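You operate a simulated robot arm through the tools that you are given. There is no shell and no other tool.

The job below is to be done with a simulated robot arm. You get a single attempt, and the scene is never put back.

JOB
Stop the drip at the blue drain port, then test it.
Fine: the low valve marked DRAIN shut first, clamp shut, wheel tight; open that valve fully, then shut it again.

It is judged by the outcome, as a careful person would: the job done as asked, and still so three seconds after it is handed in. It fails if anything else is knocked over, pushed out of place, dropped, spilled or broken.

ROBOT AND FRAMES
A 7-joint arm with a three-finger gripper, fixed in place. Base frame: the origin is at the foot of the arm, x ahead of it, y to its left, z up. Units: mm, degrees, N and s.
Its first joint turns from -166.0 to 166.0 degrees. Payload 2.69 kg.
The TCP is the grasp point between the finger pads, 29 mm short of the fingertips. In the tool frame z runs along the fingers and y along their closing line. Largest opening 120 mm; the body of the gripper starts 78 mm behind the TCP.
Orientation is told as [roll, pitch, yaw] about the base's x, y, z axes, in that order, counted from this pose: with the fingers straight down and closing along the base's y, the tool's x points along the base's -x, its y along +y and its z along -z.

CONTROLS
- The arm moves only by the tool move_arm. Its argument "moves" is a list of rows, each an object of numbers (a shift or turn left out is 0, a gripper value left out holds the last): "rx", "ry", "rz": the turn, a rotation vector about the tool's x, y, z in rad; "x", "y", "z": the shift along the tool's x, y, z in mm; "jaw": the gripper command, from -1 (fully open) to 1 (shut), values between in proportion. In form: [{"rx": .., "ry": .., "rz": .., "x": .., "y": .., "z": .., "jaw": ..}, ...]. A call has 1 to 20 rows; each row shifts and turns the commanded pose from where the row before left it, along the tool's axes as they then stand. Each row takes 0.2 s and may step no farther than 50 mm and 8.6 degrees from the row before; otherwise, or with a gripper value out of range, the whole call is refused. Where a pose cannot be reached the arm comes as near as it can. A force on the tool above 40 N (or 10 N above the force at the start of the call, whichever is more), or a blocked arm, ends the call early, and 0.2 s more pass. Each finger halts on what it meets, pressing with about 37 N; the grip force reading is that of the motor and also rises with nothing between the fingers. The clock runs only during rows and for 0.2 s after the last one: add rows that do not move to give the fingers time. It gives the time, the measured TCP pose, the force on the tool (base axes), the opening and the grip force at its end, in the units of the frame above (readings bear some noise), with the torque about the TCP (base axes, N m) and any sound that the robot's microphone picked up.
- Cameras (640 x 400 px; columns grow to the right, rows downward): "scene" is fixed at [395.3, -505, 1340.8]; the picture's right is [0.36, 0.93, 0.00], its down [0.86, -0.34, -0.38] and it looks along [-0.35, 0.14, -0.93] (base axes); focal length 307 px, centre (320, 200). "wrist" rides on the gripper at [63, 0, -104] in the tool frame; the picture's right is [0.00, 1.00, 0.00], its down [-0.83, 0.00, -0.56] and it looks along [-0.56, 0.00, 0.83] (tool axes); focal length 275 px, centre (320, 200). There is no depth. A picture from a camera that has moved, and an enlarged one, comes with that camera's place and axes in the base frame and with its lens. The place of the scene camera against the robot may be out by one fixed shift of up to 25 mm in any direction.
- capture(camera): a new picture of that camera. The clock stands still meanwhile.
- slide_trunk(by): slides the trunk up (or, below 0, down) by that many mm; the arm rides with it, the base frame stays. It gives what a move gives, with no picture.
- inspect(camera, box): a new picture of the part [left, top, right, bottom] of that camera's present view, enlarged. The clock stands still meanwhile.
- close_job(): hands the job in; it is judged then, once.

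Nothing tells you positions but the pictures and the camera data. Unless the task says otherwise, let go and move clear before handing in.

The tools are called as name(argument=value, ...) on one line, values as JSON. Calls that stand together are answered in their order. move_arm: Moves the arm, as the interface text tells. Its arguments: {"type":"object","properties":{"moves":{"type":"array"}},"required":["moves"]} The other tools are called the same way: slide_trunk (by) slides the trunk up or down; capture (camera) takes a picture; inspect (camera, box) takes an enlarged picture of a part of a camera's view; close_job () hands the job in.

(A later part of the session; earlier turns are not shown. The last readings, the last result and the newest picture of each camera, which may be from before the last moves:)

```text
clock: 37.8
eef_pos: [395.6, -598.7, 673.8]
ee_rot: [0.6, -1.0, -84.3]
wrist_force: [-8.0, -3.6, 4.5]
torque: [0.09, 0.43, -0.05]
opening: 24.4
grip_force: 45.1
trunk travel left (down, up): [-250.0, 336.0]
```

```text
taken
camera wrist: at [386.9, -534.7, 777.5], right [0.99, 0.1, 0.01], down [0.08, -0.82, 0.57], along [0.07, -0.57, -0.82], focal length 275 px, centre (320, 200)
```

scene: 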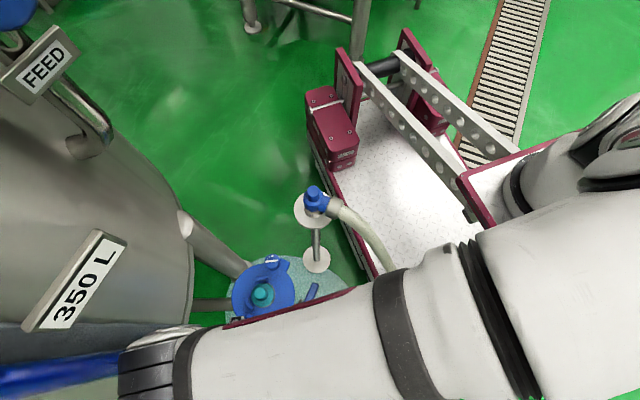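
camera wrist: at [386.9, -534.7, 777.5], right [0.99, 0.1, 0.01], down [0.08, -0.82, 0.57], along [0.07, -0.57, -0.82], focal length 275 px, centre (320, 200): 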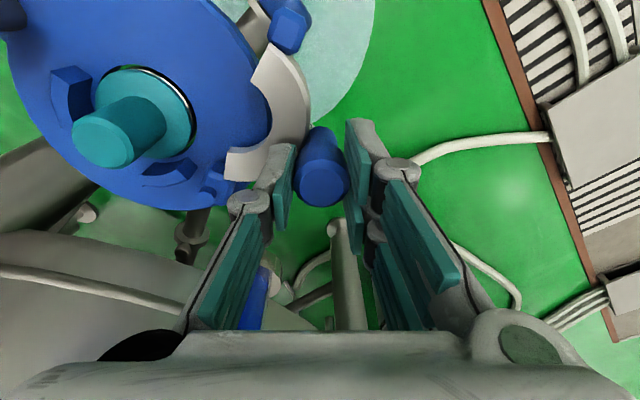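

move_arm(moves=[{"rz": -0.12, "x": 7.7, "y": -3.63}, {"rz": -0.12, "x": 7.7, "y": -3.63}, {"rz": -0.12, "x": 7.7, "y": -3.63}, {"rz": -0.12, "x": 7.7, "y": -3.63}, {"rz": -0.12, "x": 7.7, "y": -3.63}, {"rz": -0.12, "x": 7.7, "y": -3.63}, {"rz": -0.12, "x": 7.7, "y": -3.63}, {}])

capture(camera="wrist")

capture(camera="scene")

```text
clock: 39.6
eef_pos: [350.9, -561.5, 674.1]
ee_rot: [-0.2, -1.3, -36.2]
wrist_force: [-1.1, -5.9, 32.8]
torque: [-0.23, -0.18, 0.08]
opening: 24.1
grip_force: 45.4
trunk travel left (down, up): [-250.0, 336.0]
```

```text
taken
camera wrist: at [298.3, -523.9, 777.0], right [0.59, 0.81, -0.01], down [0.66, -0.48, 0.57], along [0.46, -0.34, -0.82], focal length 275 px, centre (320, 200)
```

wrist: 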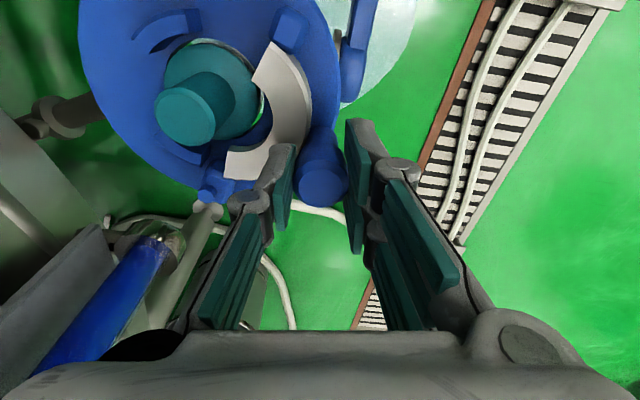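

```text
taken
```

scene: 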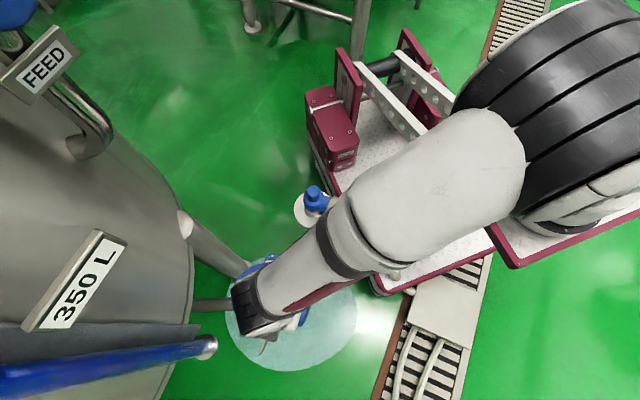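

The clamp has followed to about 75° on its arc. An upward force has built up because the tool is tilted slightly, so I'll ease up about 1 mm and continue gently to the closed stop.

move_arm(moves=[{"z": -1.2}, {"rz": -0.1, "x": 6.4, "y": -3.0, "z": -0.15}, {"rz": -0.1, "x": 6.4, "y": -3.0, "z": -0.15}, {}])

capture(camera="wrist")

```text
clock: 40.6
eef_pos: [337.7, -559.4, 674.4]
ee_rot: [-0.4, -1.1, -24.7]
wrist_force: [3.9, -13.5, 15.5]
torque: [-0.62, -0.48, 0.35]
opening: 24.0
grip_force: 45.2
trunk travel left (down, up): [-250.0, 336.0]
```

```text
taken
camera wrist: at [277.7, -532.5, 777.0], right [0.41, 0.91, -0.01], down [0.75, -0.34, 0.57], along [0.52, -0.24, -0.82], focal length 275 px, centre (320, 200)
```

wrist: 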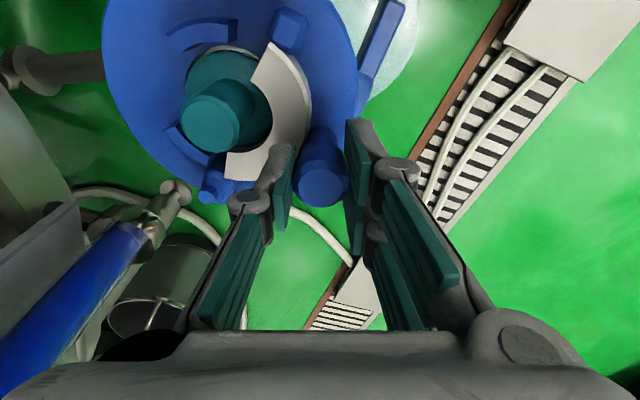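

move_arm(moves=[{"rz": -0.08, "x": 4.9, "y": -3.0, "z": -0.4}, {"rz": -0.08, "x": 5.1, "y": -2.4, "z": -0.2}, {"rz": -0.06, "x": 3.85, "y": -1.8, "z": -0.1}, {}])

capture(camera="wrist")

```text
clock: 41.5
eef_pos: [330.3, -560.3, 673.1]
ee_rot: [-0.1, -1.3, -12.0]
wrist_force: [7.7, 4.2, 4.4]
torque: [0.1, 0.35, -0.08]
opening: 24.4
grip_force: 44.9
trunk travel left (down, up): [-250.0, 336.0]
stopped in row 4: the force on the tool passed its limit at 41 N (the readings are from after the stop); the commanded pose is now the measured one
```

```text
taken
camera wrist: at [265.4, -546.5, 776.1], right [0.2, 0.98, 0.0], down [0.8, -0.16, 0.58], along [0.56, -0.12, -0.82], focal length 275 px, centre (320, 200)
```

wrist: 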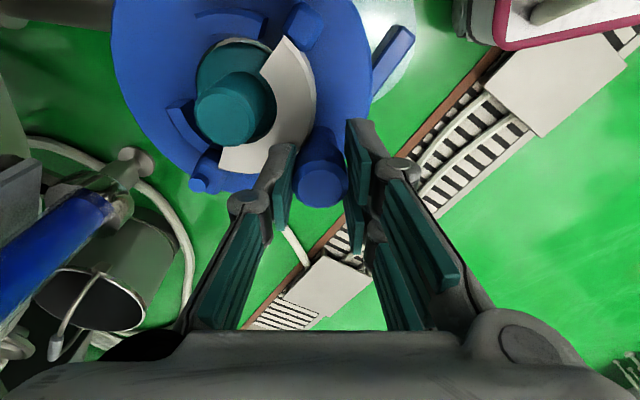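

inspect(camera="wrist", box=[100, 0, 420, 220])

inspect(camera="wrist", box=[170, 0, 380, 140])

```text
1.82 times, centred on (260, 110) of wrist
camera zoom: at [265.4, -546.5, 776.1], right [0.2, 0.98, 0.0], down [0.8, -0.16, 0.58], along [0.56, -0.12, -0.82], focal length 500 px, centre (429, 364)
```

zoom: 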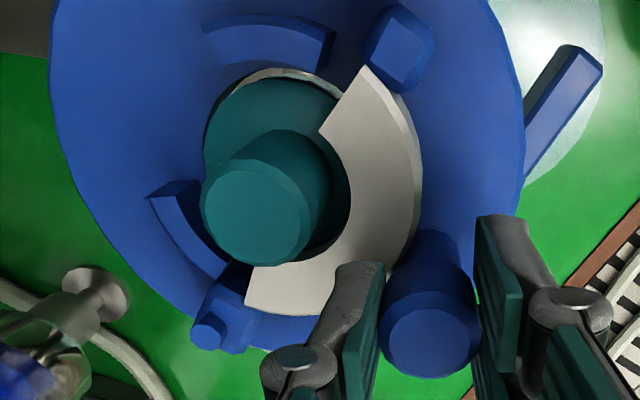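

```text
2.86 times, centred on (275, 70) of wrist
camera zoom: at [265.4, -546.5, 776.1], right [0.2, 0.98, 0.0], down [0.8, -0.16, 0.58], along [0.56, -0.12, -0.82], focal length 786 px, centre (449, 571)
```

zoom: 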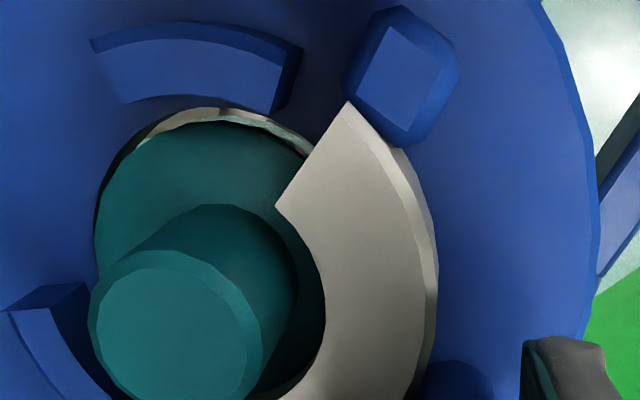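

The clamp met resistance at about 86° of swing and the ring now looks concentric with the spigot. I'll push a little further to tell a real stop from friction.

move_arm(moves=[{"rz": -0.03, "x": 1.95, "y": -0.85}, {"rz": -0.03, "x": 1.95, "y": -0.85}, {"rz": -0.03, "x": 1.95, "y": -0.85}])

```text
clock: 42.3
eef_pos: [329.7, -558.9, 673.7]
ee_rot: [0.0, -1.8, -6.8]
wrist_force: [4.7, 4.3, 3.9]
torque: [0.2, 0.32, -0.07]
opening: 24.3
grip_force: 45.2
trunk travel left (down, up): [-250.0, 336.0]
stopped in row 3: the force on the tool passed its limit at 42 N (the readings are from after the stop); the commanded pose is now the measured one
```

The position no longer changes under 42 N, so that is the clamp's stop. I'll let go with a small opening, lift straight up and check the ring tip by the knob.

move_arm(moves=[{"jaw": 0.25}, {}, {"z": -15}, {"z": -30}, {"z": -40}, {"z": -40}, {}])

capture(camera="wrist")

inspect(camera="wrist", box=[150, 0, 420, 200])

```text
clock: 43.9
eef_pos: [323.2, -560.1, 796.8]
ee_rot: [-0.1, -1.7, -6.7]
wrist_force: [0.0, 0.0, 1.0]
torque: [-0.01, -0.01, -0.01]
opening: 44.9
grip_force: 0.0
trunk travel left (down, up): [-250.0, 336.0]
```

```text
taken
camera wrist: at [257.9, -551.8, 900.2], right [0.11, 0.99, 0.0], down [0.81, -0.09, 0.58], along [0.57, -0.07, -0.82], focal length 275 px, centre (320, 200)
```

wrist: 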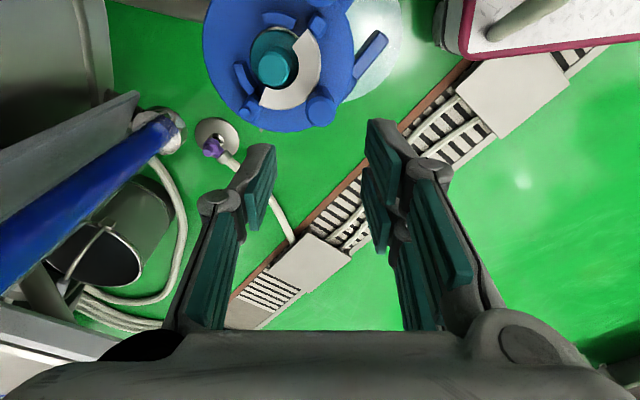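

```text
2.00 times, centred on (285, 100) of wrist
camera zoom: at [257.9, -551.8, 900.2], right [0.11, 0.99, 0.0], down [0.81, -0.09, 0.58], along [0.57, -0.07, -0.82], focal length 551 px, centre (390, 400)
```

zoom: 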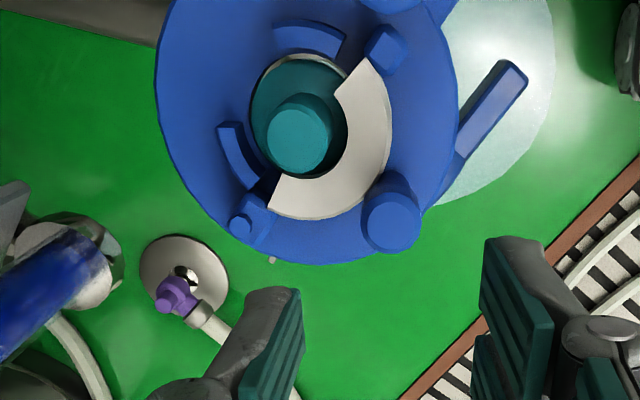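

The ring stays closed around the spigot. The knob is just out of frame, so I'll move over it and level the tool.

move_arm(moves=[{"ry": 0.028}, {"x": 27}, {"x": 27}, {"x": 27}, {}])

capture(camera="wrist")

inspect(camera="wrist", box=[230, 30, 410, 170])

capture(camera="scene")

```text
clock: 45.1
eef_pos: [244.1, -549.6, 798.5]
ee_rot: [0.0, -0.1, -6.8]
wrist_force: [0.0, 0.0, -0.5]
torque: [0.01, 0.02, 0.01]
opening: 45.2
grip_force: 0.0
trunk travel left (down, up): [-250.0, 336.0]
```

```text
taken
camera wrist: at [180.6, -542.5, 902.1], right [0.11, 0.99, 0.0], down [0.83, -0.09, 0.56], along [0.55, -0.06, -0.83], focal length 275 px, centre (320, 200)
```

wrist: 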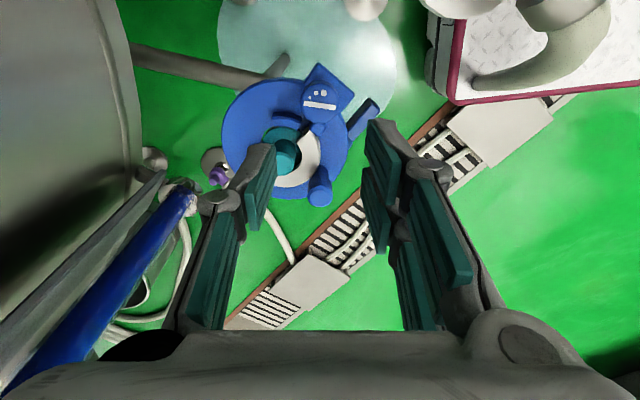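

```text
2.86 times, centred on (320, 100) of wrist
camera zoom: at [180.6, -542.5, 902.1], right [0.11, 0.99, 0.0], down [0.83, -0.09, 0.56], along [0.55, -0.06, -0.83], focal length 786 px, centre (320, 486)
```

zoom: 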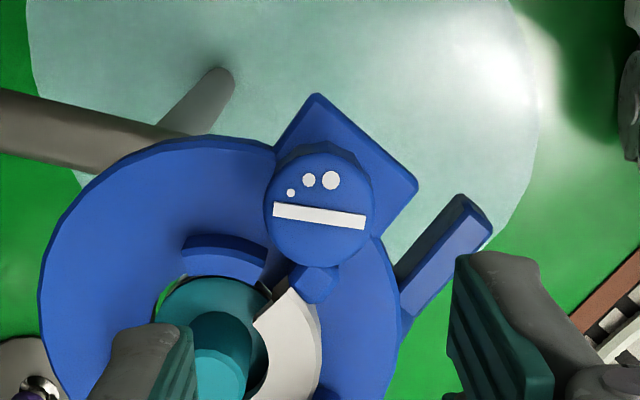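

```text
taken
```

scene: 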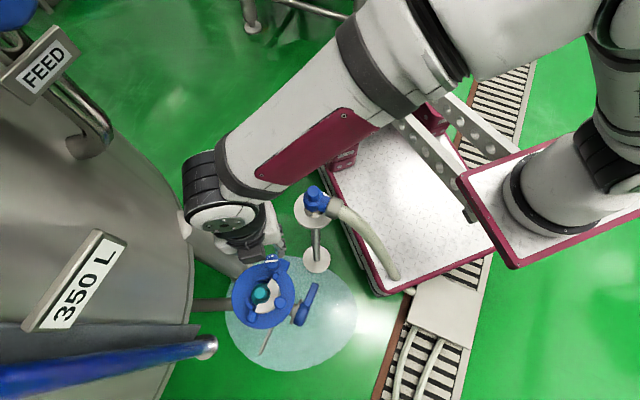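

The knob is centred at about [241, -550] with its top near z ≈ 667, and the clamp tip now sits right beside it. I'll come down over the knob with the fingertips kept above the clamp tip, and grip it.

move_arm(moves=[{"x": 3, "y": -1, "z": 30, "jaw": 0}, {"z": 35}, {"z": 30}, {"z": 25}, {}])

inspect(camera="wrist", box=[180, 60, 460, 260])

```text
clock: 46.3
eef_pos: [242.7, -547.8, 678.3]
ee_rot: [-0.1, -0.1, -6.9]
wrist_force: [-0.9, -0.4, -0.2]
torque: [-0.01, 0.02, -0.04]
opening: 60.2
grip_force: 0.0
trunk travel left (down, up): [-250.0, 336.0]
```

```text
2.00 times, centred on (320, 160) of wrist
camera zoom: at [178.0, -541.3, 782.0], right [0.12, 0.99, 0.0], down [0.83, -0.09, 0.56], along [0.55, -0.07, -0.83], focal length 551 px, centre (320, 280)
```

zoom: 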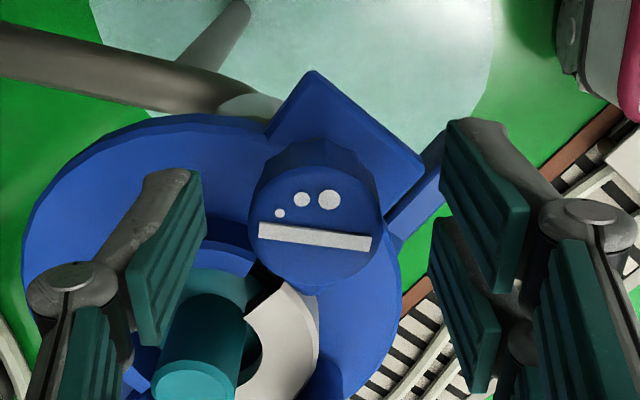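

move_arm(moves=[{"y": -1, "jaw": 0.4}, {"jaw": 1}, {}, {}])

inspect(camera="wrist", box=[180, 60, 460, 260])

```text
clock: 47.3
eef_pos: [242.4, -549.3, 677.0]
ee_rot: [0.0, -0.1, -6.9]
wrist_force: [1.6, 9.6, 3.4]
torque: [0.32, -0.04, 0.01]
opening: 33.1
grip_force: 45.2
trunk travel left (down, up): [-250.0, 336.0]
```

```text
2.00 times, centred on (320, 160) of wrist
camera zoom: at [178.4, -542.8, 781.9], right [0.11, 0.99, 0.0], down [0.83, -0.1, 0.56], along [0.55, -0.06, -0.83], focal length 551 px, centre (320, 280)
```

zoom: 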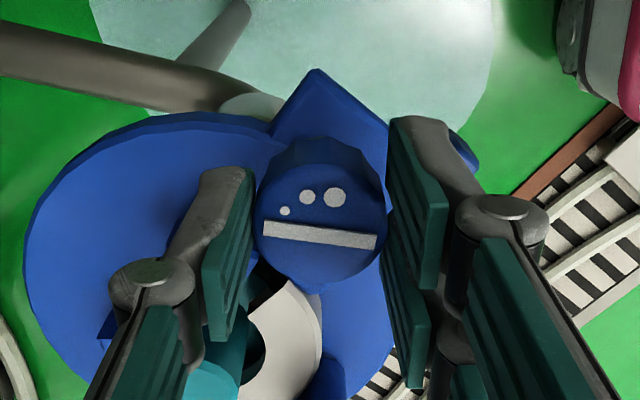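

Gripped at 33 mm. I'll turn it clockwise (towards the larger dots) and watch the torque.

move_arm(moves=[{"y": 1}, {"rz": 0.1}, {"rz": 0.1}, {"rz": 0.1}, {"rz": 0.1}, {"rz": 0.1}])

inspect(camera="wrist", box=[180, 60, 460, 260])

```text
clock: 48.7
eef_pos: [243.2, -548.2, 677.7]
ee_rot: [0.1, 0.1, -35.7]
wrist_force: [0.1, 20.5, -2.6]
torque: [0.49, 0.01, 0.04]
opening: 33.1
grip_force: 45.0
trunk travel left (down, up): [-250.0, 336.0]
```

```text
2.00 times, centred on (320, 160) of wrist
camera zoom: at [189.9, -513.0, 781.9], right [0.58, 0.82, 0.0], down [0.68, -0.48, 0.56], along [0.45, -0.32, -0.83], focal length 551 px, centre (320, 280)
```

zoom: 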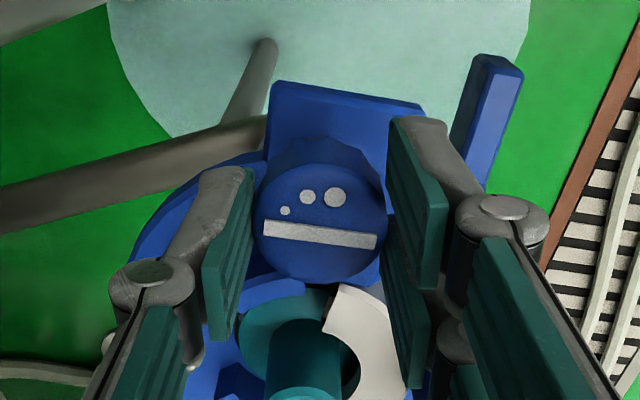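

The knob turns freely with the tool. I'll correct a small off-axis offset and keep turning.

move_arm(moves=[{"x": 1.1, "y": 1.6}, {"rz": 0.115, "y": 0.3}, {"rz": 0.115, "y": 0.3}, {"rz": 0.115, "y": 0.3}, {"rz": 0.115, "y": 0.3}, {"rz": 0.115, "y": 0.3}, {"rz": 0.115, "y": 0.3}, {"rz": 0.115, "y": 0.3}, {"rz": 0.115, "y": 0.3}, {}])

inspect(camera="wrist", box=[180, 60, 460, 260])

```text
clock: 50.9
eef_pos: [243.7, -548.5, 677.0]
ee_rot: [0.1, -0.1, -88.3]
wrist_force: [-2.4, 0.0, -17.9]
torque: [-0.01, 0.01, -0.03]
opening: 33.1
grip_force: 44.8
trunk travel left (down, up): [-250.0, 336.0]
```

```text
2.00 times, centred on (320, 160) of wrist
camera zoom: at [240.6, -485.3, 781.9], right [1.0, 0.03, 0.0], down [0.03, -0.83, 0.56], along [0.02, -0.56, -0.83], focal length 551 px, centre (320, 280)
```

zoom: 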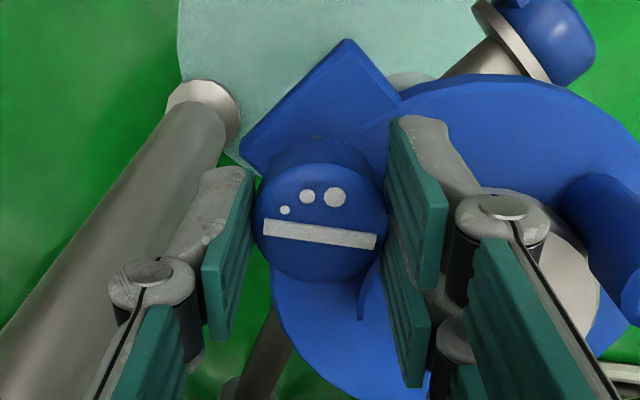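

The knob has turned 80° and is pulling downward, so it is screwing down towards the clamp. I'll follow it down and keep turning.

move_arm(moves=[{"z": 1.0}, {"rz": 0.115, "y": 0.3, "z": 0.1}, {"rz": 0.115, "y": 0.3, "z": 0.1}, {"rz": 0.115, "y": 0.3, "z": 0.1}, {"rz": 0.115, "y": 0.3, "z": 0.1}, {"rz": 0.115, "y": 0.3, "z": 0.1}, {"rz": 0.115, "y": 0.3, "z": 0.1}, {"rz": 0.115, "y": 0.3, "z": 0.1}, {}])

inspect(camera="wrist", box=[180, 60, 460, 260])

```text
clock: 52.9
eef_pos: [243.9, -548.9, 677.1]
ee_rot: [0.0, -0.3, -134.5]
wrist_force: [-18.3, -8.9, 11.8]
torque: [-0.62, 0.83, 0.48]
opening: 32.7
grip_force: 45.1
trunk travel left (down, up): [-250.0, 336.0]
```

```text
2.00 times, centred on (320, 160) of wrist
camera zoom: at [287.1, -503.8, 780.8], right [0.72, -0.7, 0.0], down [-0.58, -0.59, 0.56], along [-0.39, -0.4, -0.83], focal length 551 px, centre (320, 280)
```

zoom: 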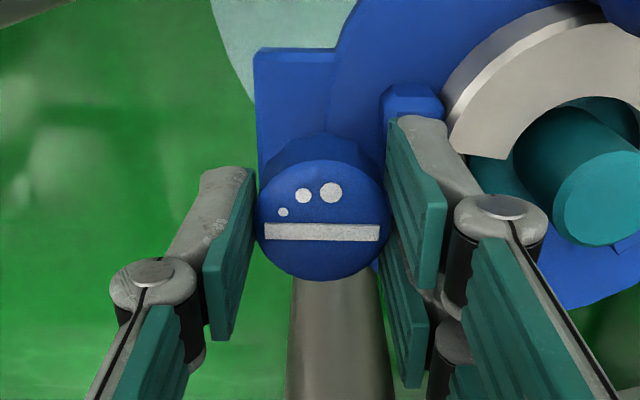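

Torque rose to about 0.5 Nm and the knob has started slipping in the fingers after about 122° of turning, so it feels tight. I'll re-grip in a fresh orientation and try again to be sure.

move_arm(moves=[{"jaw": 0}, {"z": -3}, {"rz": -0.14}, {"rz": -0.14}, {"rz": -0.14}, {"rz": -0.14}, {"rz": -0.14}, {"rz": -0.14}, {"rz": -0.14}, {"rz": -0.14}, {"rz": -0.14}, {"rz": -0.14}, {"rz": -0.14}, {"rz": -0.14}, {}])

inspect(camera="wrist", box=[180, 60, 460, 260])

```text
clock: 56.1
eef_pos: [247.5, -547.5, 678.2]
ee_rot: [-0.1, 0.0, -38.0]
wrist_force: [-0.9, -0.3, -0.4]
torque: [-0.01, -0.01, 0.04]
opening: 59.9
grip_force: 0.0
trunk travel left (down, up): [-250.0, 336.0]
```

```text
2.00 times, centred on (320, 160) of wrist
camera zoom: at [195.6, -509.3, 783.5], right [0.61, 0.79, 0.0], down [0.66, -0.51, 0.56], along [0.44, -0.34, -0.83], focal length 551 px, centre (320, 280)
```

zoom: 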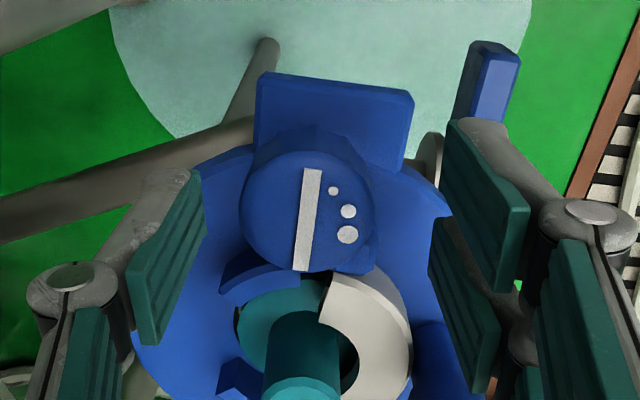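

move_arm(moves=[{"x": 2, "y": -2.9, "z": 2, "jaw": 0.4}, {"jaw": 1}, {}, {}])

inspect(camera="wrist", box=[180, 60, 460, 260])

```text
clock: 57.1
eef_pos: [242.0, -548.8, 677.7]
ee_rot: [-0.1, 0.0, -38.1]
wrist_force: [-0.5, -3.6, 0.7]
torque: [-0.18, 0.0, 0.08]
opening: 33.0
grip_force: 44.5
trunk travel left (down, up): [-250.0, 336.0]
```

```text
2.00 times, centred on (320, 160) of wrist
camera zoom: at [191.9, -510.5, 782.2], right [0.61, 0.79, 0.0], down [0.66, -0.51, 0.56], along [0.44, -0.34, -0.83], focal length 551 px, centre (320, 280)
```

zoom: 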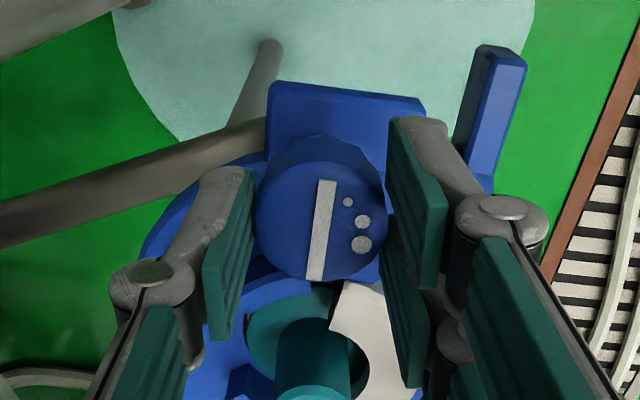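

move_arm(moves=[{"rz": 0.08}, {"rz": 0.08}, {"rz": 0.08}, {"rz": 0.08}, {}])

inspect(camera="wrist", box=[180, 60, 460, 260])

```text
clock: 58.3
eef_pos: [242.2, -548.9, 677.8]
ee_rot: [-0.1, 0.0, -56.5]
wrist_force: [2.1, -0.3, 9.7]
torque: [0.41, 0.11, 0.48]
opening: 32.4
grip_force: 44.9
trunk travel left (down, up): [-250.0, 336.0]
```

```text
2.00 times, centred on (320, 160) of wrist
camera zoom: at [206.9, -497.1, 781.8], right [0.83, 0.56, 0.0], down [0.46, -0.69, 0.56], along [0.31, -0.46, -0.83], focal length 551 px, centre (320, 280)
```

zoom: 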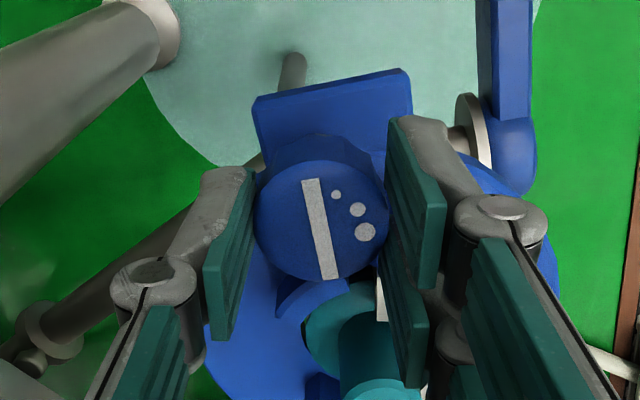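

The knob no longer turns at all (only the fingers slip, at about 0.5 Nm), so the wheel is tight. I'll release, lift clear, and go back round to face the DRAIN lever for the test.

move_arm(moves=[{"jaw": 0}, {}, {"z": -20}, {"z": -40}, {"z": -40}, {"z": -34}, {"rz": -0.1, "x": -2, "y": 30}, {"rz": -0.1, "x": -2, "y": 40}, {"x": -2, "y": 40}, {"x": -2, "y": 40}, {"x": -2, "y": 40}, {"y": 12}, {}])

capture(camera="wrist")

capture(camera="scene")

```text
clock: 61.1
eef_pos: [398.8, -422.9, 812.7]
ee_rot: [-0.1, -0.1, -44.9]
wrist_force: [-0.9, -0.6, -0.2]
torque: [0.01, 0.03, 0.0]
opening: 59.9
grip_force: 0.0
trunk travel left (down, up): [-250.0, 336.0]
```

```text
taken
camera wrist: at [353.1, -379.0, 916.1], right [0.7, 0.71, 0.0], down [0.59, -0.58, 0.56], along [0.39, -0.39, -0.83], focal length 275 px, centre (320, 200)
```

wrist: 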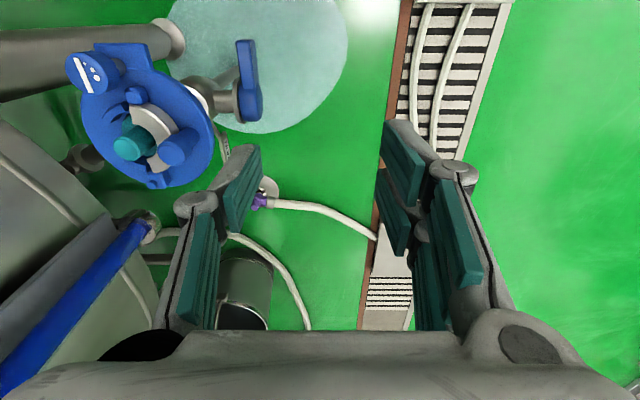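

```text
taken
```

scene: 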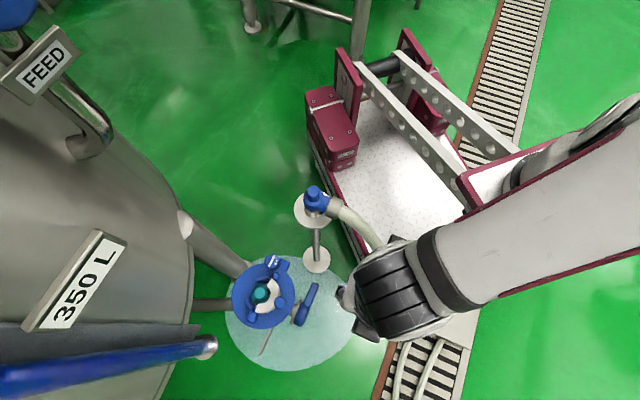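

inspect(camera="wrist", box=[50, 20, 280, 200])

inspect(camera="scene", box=[215, 245, 335, 365])

```text
2.22 times, centred on (165, 110) of wrist
camera zoom: at [353.1, -379.0, 916.1], right [0.7, 0.71, 0.0], down [0.59, -0.58, 0.56], along [0.39, -0.39, -0.83], focal length 612 px, centre (664, 400)
```

zoom: 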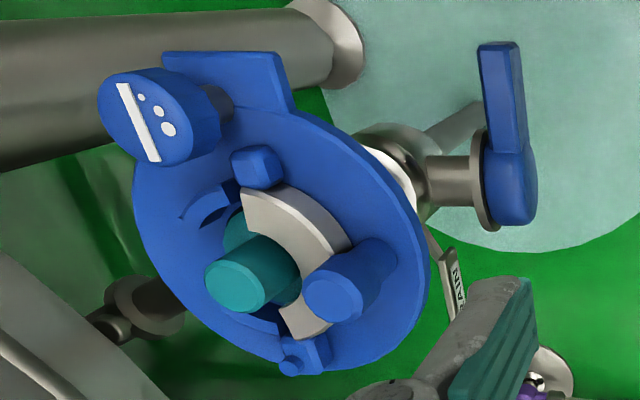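

```text
3.33 times, centred on (275, 305) of scene
camera zoom: at [395.3, -505.0, 1340.8], right [0.36, 0.93, 0.0], down [0.86, -0.34, -0.38], along [-0.35, 0.14, -0.93], focal length 1022 px, centre (470, -150)
```

zoom: 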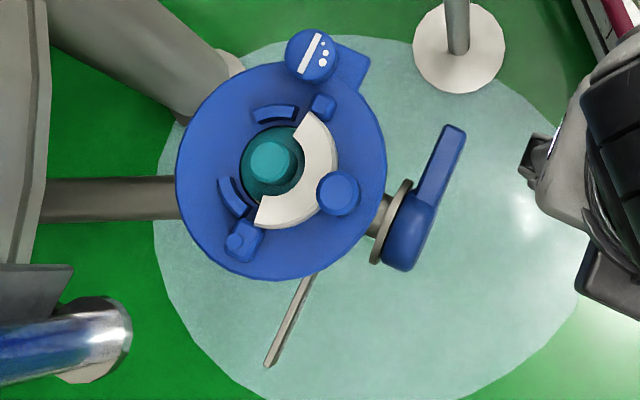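

Clamp and wheel look right from both cameras. Now I'll tilt back to horizontal and drop in front of the DRAIN lever.

move_arm(moves=[{"rx": 0.131}, {"rx": 0.131}, {"rx": 0.131}, {"rx": 0.131}, {"rx": 0.131}, {"rx": 0.131}, {"rx": 0.131}, {"rx": 0.131}, {"rx": 0.131}, {"rx": 0.131}, {"rx": 0.131}, {"rx": 0.131}, {}])

move_arm(moves=[{"y": 40}, {"y": 40}, {"y": 40}, {"y": 40}, {"y": 40}, {"y": 40}, {"y": 40}, {"y": 40}, {"y": 18, "x": 4}, {}])

capture(camera="wrist")

capture(camera="scene")

```text
clock: 63.9
eef_pos: [399.3, -420.7, 813.4]
ee_rot: [-90.3, -0.1, -44.9]
wrist_force: [0.6, 0.4, -0.2]
torque: [0.0, -0.01, 0.04]
opening: 60.0
grip_force: 0.1
trunk travel left (down, up): [-250.0, 336.0]
```

```text
clock: 66.1
eef_pos: [394.9, -417.9, 474.0]
ee_rot: [-90.2, -0.1, -45.0]
wrist_force: [0.0, 0.1, 0.2]
torque: [0.02, 0.01, 0.05]
opening: 59.8
grip_force: 0.2
trunk travel left (down, up): [-250.0, 336.0]
```

```text
taken
camera wrist: at [422.3, -300.4, 473.5], right [0.0, 0.0, -1.0], down [0.98, -0.19, 0.0], along [-0.19, -0.98, 0.0], focal length 275 px, centre (320, 200)
```

wrist: 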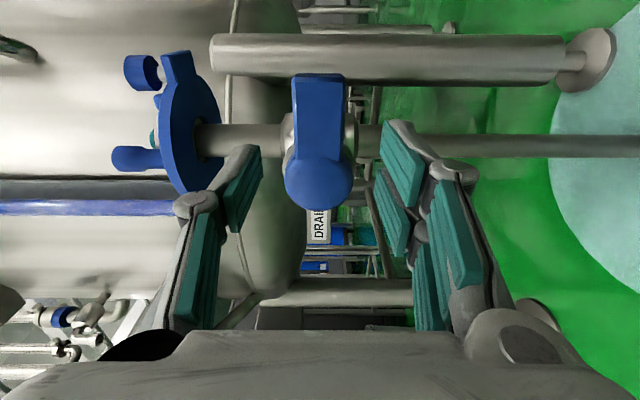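

```text
taken
```

scene: 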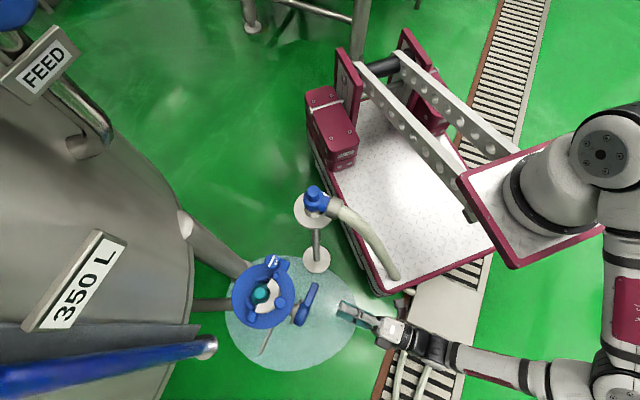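

inspect(camera="wrist", box=[90, 30, 250, 200])

inspect(camera="wrist", box=[250, 50, 400, 230])

```text
2.35 times, centred on (170, 115) of wrist
camera zoom: at [422.3, -300.4, 473.5], right [0.0, 0.0, -1.0], down [0.98, -0.19, 0.0], along [-0.19, -0.98, 0.0], focal length 648 px, centre (673, 400)
```

zoom: 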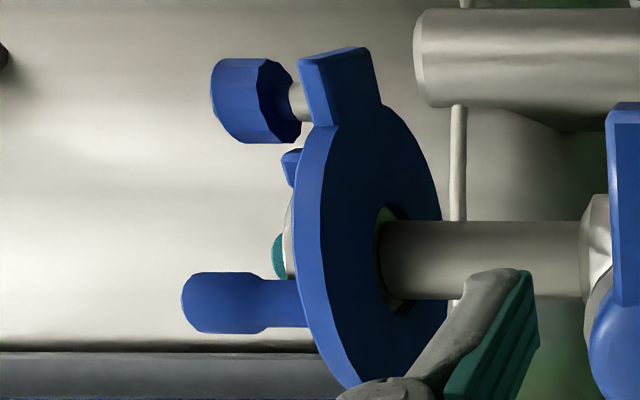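

```text
2.22 times, centred on (325, 140) of wrist
camera zoom: at [422.3, -300.4, 473.5], right [0.0, 0.0, -1.0], down [0.98, -0.19, 0.0], along [-0.19, -0.98, 0.0], focal length 612 px, centre (309, 333)
```

zoom: 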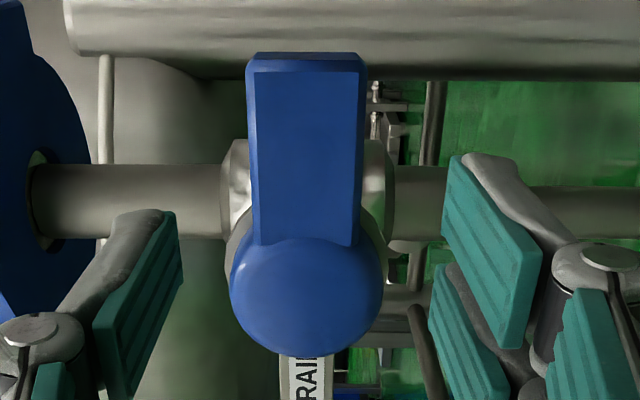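

The lever is exactly level and centred. Before gripping it, I'll rehearse the 90° opening arc in free space here to make sure the arm can reach every pose.

move_arm(moves=[{"rz": -0.131, "x": -0.5, "y": -7.58}, {"rz": -0.131, "x": -0.5, "y": -7.58}, {"rz": -0.131, "x": -0.5, "y": -7.58}, {"rz": -0.131, "x": -0.5, "y": -7.58}, {"rz": -0.131, "x": -0.5, "y": -7.58}, {"rz": -0.131, "x": -0.5, "y": -7.58}, {"rz": -0.131, "x": -0.5, "y": -7.58}, {"rz": -0.131, "x": -0.5, "y": -7.58}, {"rz": -0.131, "x": -0.5, "y": -7.58}, {"rz": -0.131, "x": -0.5, "y": -7.58}, {"rz": -0.131, "x": -0.5, "y": -7.58}, {"rz": -0.131, "x": -0.5, "y": -7.58}, {}])

capture(camera="wrist")

```text
clock: 68.9
eef_pos: [436.6, -460.5, 532.2]
ee_rot: [140.4, 89.8, -174.6]
wrist_force: [-0.9, 0.4, -0.2]
torque: [-0.01, 0.02, 0.0]
opening: 60.2
grip_force: 0.0
trunk travel left (down, up): [-250.0, 336.0]
```

```text
taken
camera wrist: at [509.3, -386.9, 594.1], right [-0.71, 0.71, 0.01], down [0.39, 0.4, -0.83], along [-0.59, -0.59, -0.55], focal length 275 px, centre (320, 200)
```

wrist: 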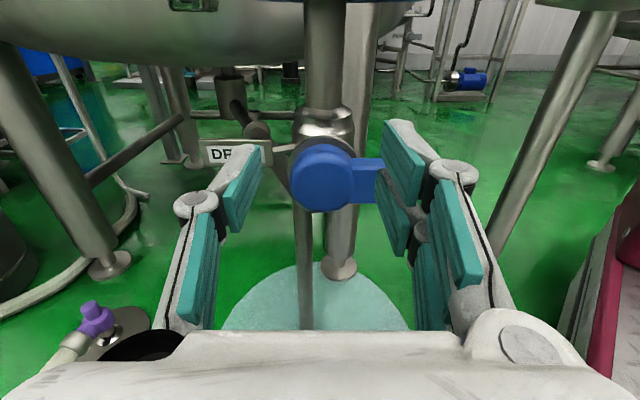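

The whole arc is reachable. I'll reverse it, then move in and grip the lever.

move_arm(moves=[{"rz": 0.131, "x": -0.5, "y": 7.58}, {"rz": 0.131, "x": -0.5, "y": 7.58}, {"rz": 0.131, "x": -0.5, "y": 7.58}, {"rz": 0.131, "x": -0.5, "y": 7.58}, {"rz": 0.131, "x": -0.5, "y": 7.58}, {"rz": 0.131, "x": -0.5, "y": 7.58}, {"rz": 0.131, "x": -0.5, "y": 7.58}, {"rz": 0.131, "x": -0.5, "y": 7.58}, {"rz": 0.131, "x": -0.5, "y": 7.58}, {"rz": 0.131, "x": -0.5, "y": 7.58}, {"rz": 0.131, "x": -0.5, "y": 7.58}, {"rz": 0.131, "x": -0.5, "y": 7.58}, {}])

capture(camera="wrist")

```text
clock: 71.7
eef_pos: [395.2, -418.7, 473.1]
ee_rot: [-90.1, -0.2, -45.0]
wrist_force: [0.2, 0.2, 0.7]
torque: [0.01, -0.01, 0.01]
opening: 60.3
grip_force: 0.1
trunk travel left (down, up): [-250.0, 336.0]
```

```text
taken
camera wrist: at [423.5, -302.0, 473.1], right [0.0, 0.0, -1.0], down [0.98, -0.19, 0.0], along [-0.19, -0.98, 0.0], focal length 275 px, centre (320, 200)
```

wrist: 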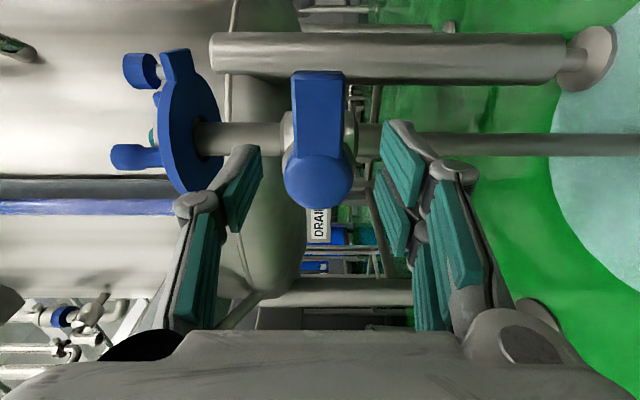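

move_arm(moves=[{"z": 25}, {"z": 25}, {"z": 25}, {"z": 15}, {"z": 12}, {}, {"jaw": 0.35}, {"jaw": 1}, {}, {}])

capture(camera="wrist")

```text
clock: 73.9
eef_pos: [323.1, -492.3, 473.8]
ee_rot: [-90.2, 0.1, -44.9]
wrist_force: [-2.2, -2.6, 2.9]
torque: [0.27, 0.31, 0.01]
opening: 37.1
grip_force: 44.9
trunk travel left (down, up): [-250.0, 336.0]
```

```text
taken
camera wrist: at [351.4, -373.9, 474.5], right [-0.01, 0.0, -1.0], down [0.98, -0.19, -0.01], along [-0.19, -0.98, 0.0], focal length 275 px, centre (320, 200)
```

wrist: 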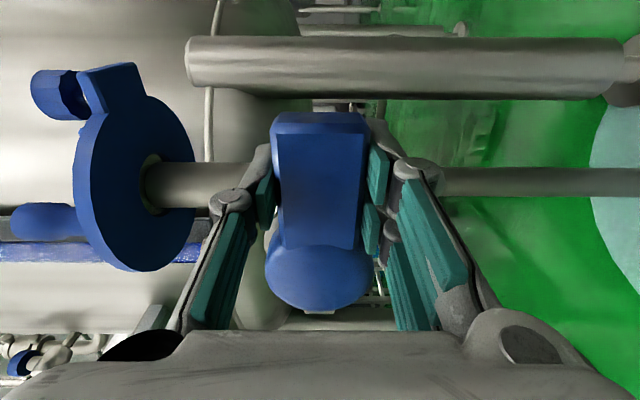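

Gripped cleanly with little side force. Now I'll open the valve, lifting the lever about its hub in stages.

move_arm(moves=[{"rz": -0.12, "x": -0.4, "y": -6.6}, {"rz": -0.12, "x": -0.4, "y": -6.6}, {"rz": -0.12, "x": -0.4, "y": -6.6}, {"rz": -0.12, "x": -0.4, "y": -6.6}, {}])

capture(camera="scene")

```text
clock: 75.1
eef_pos: [327.4, -495.3, 500.7]
ee_rot: [-90.3, 27.6, -45.1]
wrist_force: [-9.9, -10.4, 2.5]
torque: [0.1, 0.18, 0.1]
opening: 37.2
grip_force: 45.2
trunk travel left (down, up): [-250.0, 336.0]
```

```text
taken
```

scene: 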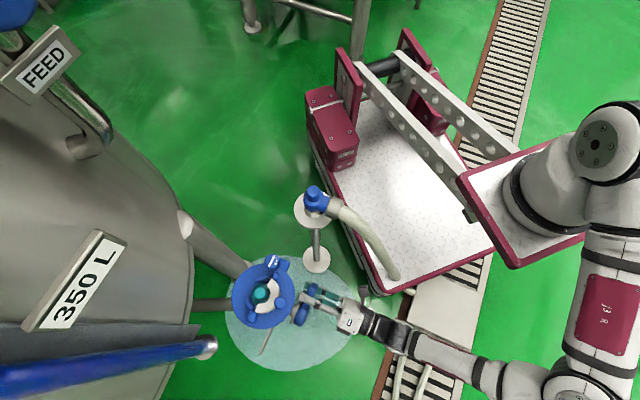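

move_arm(moves=[{"rz": -0.12, "x": -0.4, "y": -6.6, "z": 0.5}, {"rz": -0.12, "x": -0.4, "y": -6.6, "z": 0.5}, {"rz": -0.12, "x": -0.4, "y": -6.6, "z": 0.3}, {"rz": -0.12, "x": -0.4, "y": -6.6, "z": 0.2}, {"rz": -0.12, "x": -0.4, "y": -6.6, "z": 0.2}, {"rz": -0.12, "x": -0.4, "y": -6.6}, {}])

capture(camera="wrist")

capture(camera="scene")

```text
clock: 76.7
eef_pos: [346.3, -515.9, 523.6]
ee_rot: [-90.6, 68.9, -45.6]
wrist_force: [8.8, 16.5, 8.2]
torque: [0.23, -0.05, -0.08]
opening: 37.1
grip_force: 45.2
trunk travel left (down, up): [-250.0, 336.0]
stopped in row 7: the force on the tool passed its limit at 40 N (the readings are from after the stop); the commanded pose is now the measured one
```

```text
taken
camera wrist: at [404.2, -427.6, 582.6], right [-0.66, 0.66, -0.36], down [0.6, 0.18, -0.78], along [-0.45, -0.73, -0.52], focal length 275 px, centre (320, 200)
```

wrist: 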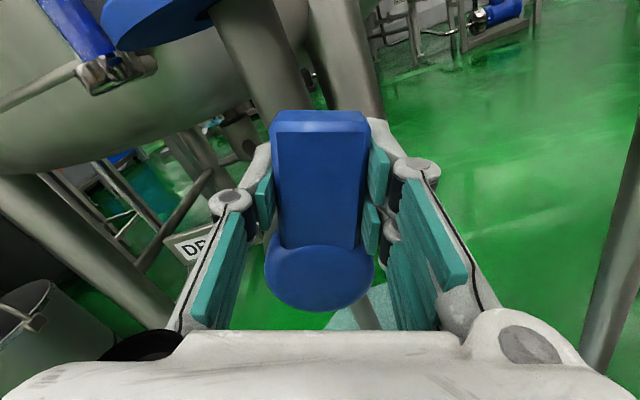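

```text
taken
```

scene: 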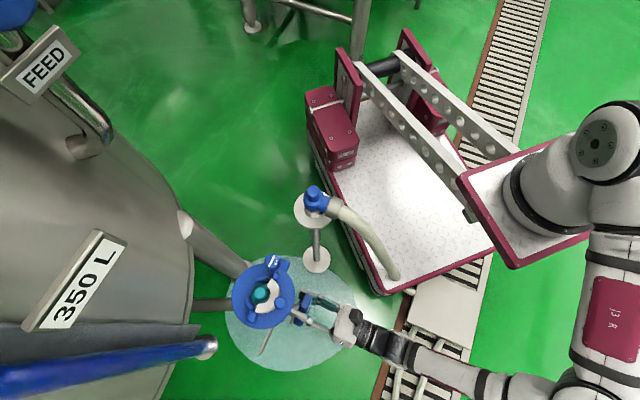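

The call stopped at about 68°, partly because I was pushing in along the stem. I'll back that off and continue in small steps to see whether this is the open stop.

move_arm(moves=[{"z": -1.8}, {}])

move_arm(moves=[{"rz": -0.08, "x": -0.2, "y": -4.4}, {"rz": -0.08, "x": -0.2, "y": -4.4}, {}])

```text
clock: 77.3
eef_pos: [346.5, -516.9, 522.9]
ee_rot: [-90.6, 68.9, -45.5]
wrist_force: [-5.4, -3.0, 1.2]
torque: [-0.58, 0.53, -0.31]
opening: 37.0
grip_force: 45.1
trunk travel left (down, up): [-250.0, 336.0]
```

```text
clock: 78.1
eef_pos: [352.9, -522.9, 527.4]
ee_rot: [-90.9, 78.2, -46.0]
wrist_force: [-20.6, -11.4, 1.7]
torque: [0.4, -0.01, 0.12]
opening: 36.9
grip_force: 44.5
trunk travel left (down, up): [-250.0, 336.0]
```

It is still moving, so that was not the stop. I'll relieve the pull along the stem and continue to the end.

move_arm(moves=[{"z": 1.5}, {"rz": -0.06, "x": -0.1, "y": -3.3, "z": 0.4}, {"rz": -0.06, "x": -0.1, "y": -3.3, "z": 0.4}, {}])

capture(camera="wrist")

```text
clock: 79.1
eef_pos: [358.3, -527.5, 527.6]
ee_rot: [-91.9, 85.0, -47.0]
wrist_force: [-4.7, 21.7, 10.2]
torque: [0.35, 1.23, -0.2]
opening: 36.7
grip_force: 45.1
trunk travel left (down, up): [-250.0, 336.0]
```

```text
taken
camera wrist: at [426.7, -450.1, 590.0], right [-0.7, 0.7, -0.08], down [0.44, 0.34, -0.83], along [-0.56, -0.62, -0.55], focal length 275 px, centre (320, 200)
```

wrist: 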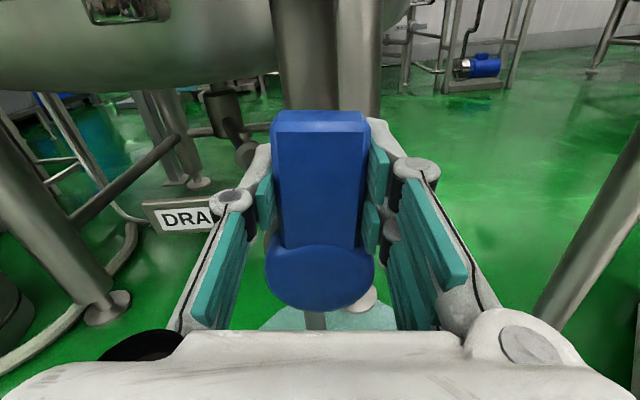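

move_arm(moves=[{"rz": -0.05, "y": -2.7, "z": -0.6}, {"rz": -0.05, "y": -2.7, "z": -0.2}, {}])

capture(camera="wrist")

```text
clock: 79.9
eef_pos: [360.2, -531.4, 527.8]
ee_rot: [103.4, 89.5, 148.1]
wrist_force: [-10.3, 28.8, 7.7]
torque: [-1.5, -0.68, -0.62]
opening: 36.8
grip_force: 45.0
trunk travel left (down, up): [-250.0, 336.0]
```

```text
taken
camera wrist: at [434.3, -457.9, 590.4], right [-0.7, 0.71, 0.01], down [0.39, 0.4, -0.83], along [-0.6, -0.58, -0.55], focal length 275 px, centre (320, 200)
```

wrist: 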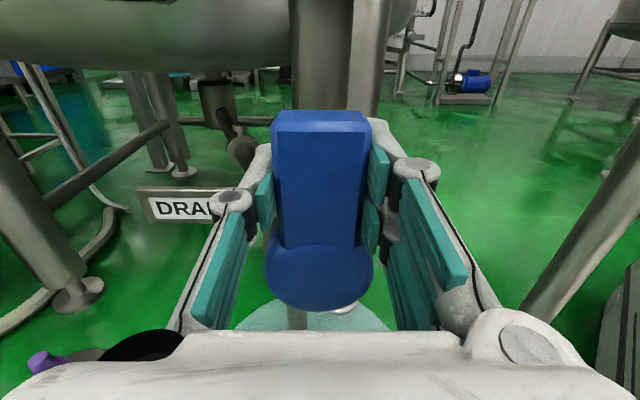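

move_arm(moves=[{"rz": -0.04, "y": -2.0}])

inspect(camera="wrist", box=[200, 60, 440, 340])

capture(camera="scene")

```text
clock: 80.3
eef_pos: [360.6, -530.5, 525.8]
ee_rot: [92.1, 87.2, 136.7]
wrist_force: [-15.7, 35.0, 4.7]
torque: [-1.89, -0.97, -0.52]
opening: 38.2
grip_force: 45.1
trunk travel left (down, up): [-250.0, 336.0]
```

```text
1.43 times, centred on (320, 200) of wrist
camera zoom: at [436.1, -460.0, 589.5], right [-0.7, 0.71, 0.05], down [0.36, 0.42, -0.83], along [-0.61, -0.56, -0.55], focal length 393 px, centre (320, 200)
```

zoom: 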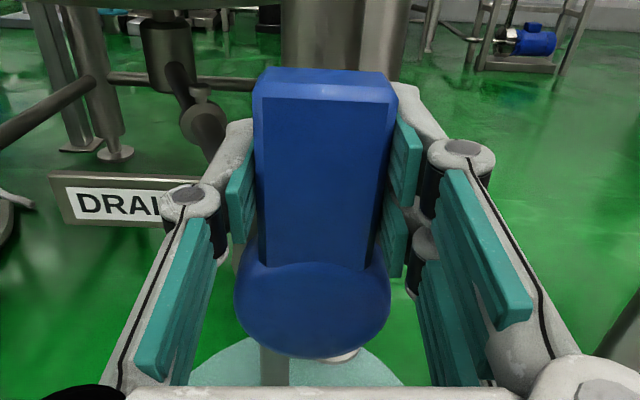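

```text
taken
```

scene: 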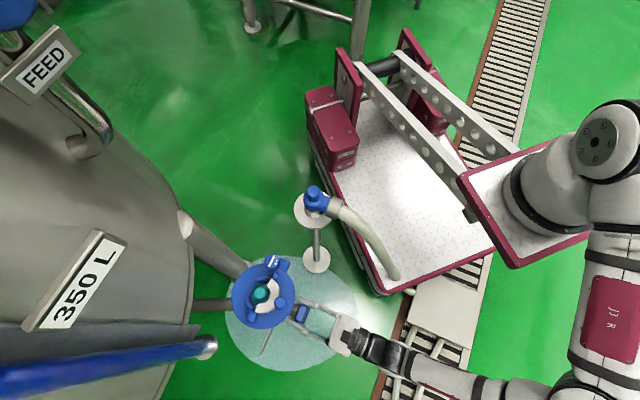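

The lever is vertical and held by a firm stop, so the valve is fully open. I'll check for any leak before shutting it again.

inspect(camera="scene", box=[205, 235, 365, 375])

move_arm(moves=[{"rz": 0.04, "y": 2.0}, {}])

inspect(camera="scene", box=[205, 235, 365, 375])

```text
2.86 times, centred on (285, 305) of scene
camera zoom: at [395.3, -505.0, 1340.8], right [0.36, 0.93, 0.0], down [0.86, -0.34, -0.38], along [-0.35, 0.14, -0.93], focal length 876 px, centre (420, -100)
```

zoom: 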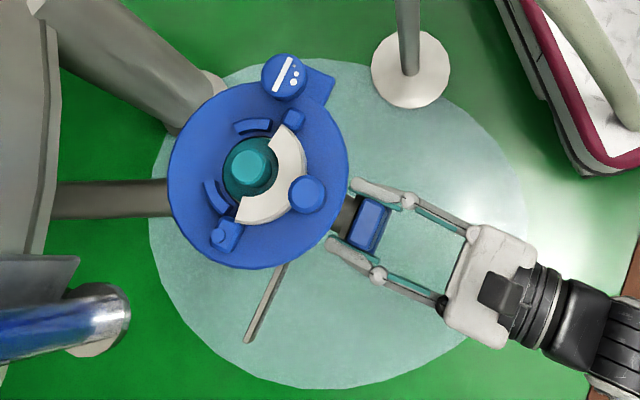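

```text
clock: 80.9
eef_pos: [360.2, -530.3, 527.9]
ee_rot: [101.6, 89.4, 146.5]
wrist_force: [-14.4, 29.5, 4.4]
torque: [-0.4, -0.68, -0.35]
opening: 36.5
grip_force: 44.8
trunk travel left (down, up): [-250.0, 336.0]
```

```text
2.86 times, centred on (285, 305) of scene
camera zoom: at [395.3, -505.0, 1340.8], right [0.36, 0.93, 0.0], down [0.86, -0.34, -0.38], along [-0.35, 0.14, -0.93], focal length 876 px, centre (420, -100)
```

zoom: 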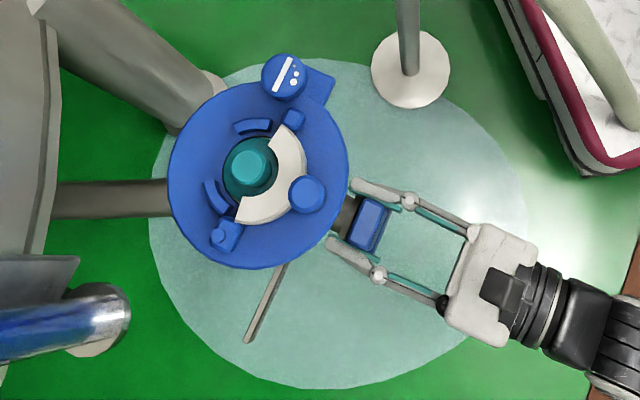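

The puddle hasn't changed with the valve fully open, so the seal holds. Now I'll shut the valve again along the reverse arc.

move_arm(moves=[{"rz": 0.11, "x": -0.3, "y": 6.0}, {"rz": 0.11, "x": -0.3, "y": 6.0}, {"rz": 0.11, "x": -0.3, "y": 6.0}, {"rz": 0.11, "x": -0.3, "y": 6.0}, {}])

```text
clock: 82.1
eef_pos: [345.1, -514.6, 524.3]
ee_rot: [-90.4, 65.4, -45.3]
wrist_force: [-19.7, 3.1, 0.4]
torque: [0.44, 0.68, -0.18]
opening: 37.0
grip_force: 44.6
trunk travel left (down, up): [-250.0, 336.0]
```

move_arm(moves=[{"rz": 0.11, "x": -0.2, "y": 6.6, "z": 0.5}, {"rz": 0.11, "x": -0.2, "y": 6.4, "z": 0.2}, {"rz": 0.11, "x": -0.2, "y": 6.3}, {"rz": 0.11, "x": -0.2, "y": 6.3}, {}])

```text
clock: 83.3
eef_pos: [332.4, -502.4, 508.4]
ee_rot: [-90.3, 40.1, -44.8]
wrist_force: [9.3, 7.9, 17.6]
torque: [-0.8, -0.49, -0.06]
opening: 36.9
grip_force: 45.3
trunk travel left (down, up): [-250.0, 336.0]
```

move_arm(moves=[{"rz": 0.11, "x": -0.1, "y": 5.7, "z": -0.6}, {"rz": 0.11, "x": -0.1, "y": 5.9}, {"rz": 0.11, "x": -0.1, "y": 5.9}, {"rz": 0.11, "x": -0.1, "y": 5.9}, {}])

```text
clock: 84.5
eef_pos: [324.5, -493.5, 486.9]
ee_rot: [-90.1, 14.9, -44.7]
wrist_force: [30.8, -6.5, 13.3]
torque: [-0.93, -0.52, 0.5]
opening: 36.6
grip_force: 44.7
trunk travel left (down, up): [-250.0, 336.0]
```

move_arm(moves=[{"x": -2.0, "z": -1.2}, {"rz": 0.085, "x": -0.3, "y": 4.4}, {"rz": 0.085, "x": -0.3, "y": 4.6}, {"rz": 0.085, "x": -0.3, "y": 4.6}, {}])

capture(camera="wrist")

```text
clock: 85.7
eef_pos: [322.8, -493.0, 475.2]
ee_rot: [-90.2, 0.4, -44.8]
wrist_force: [13.1, -27.2, 7.6]
torque: [-0.47, -0.4, 0.26]
opening: 36.6
grip_force: 45.0
trunk travel left (down, up): [-250.0, 336.0]
```

```text
taken
camera wrist: at [350.8, -375.1, 475.2], right [-0.01, 0.0, -1.0], down [0.98, -0.19, -0.01], along [-0.19, -0.98, 0.0], focal length 275 px, centre (320, 200)
```

wrist: 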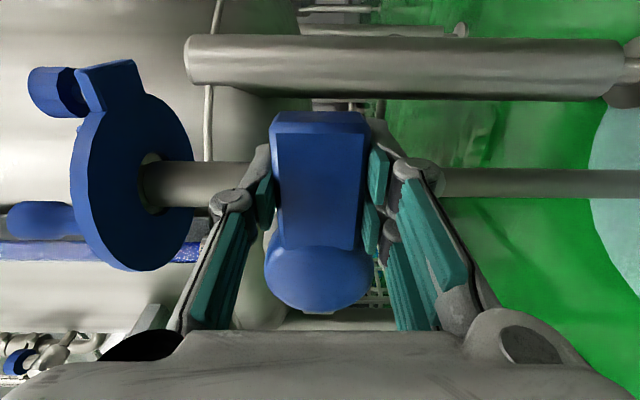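

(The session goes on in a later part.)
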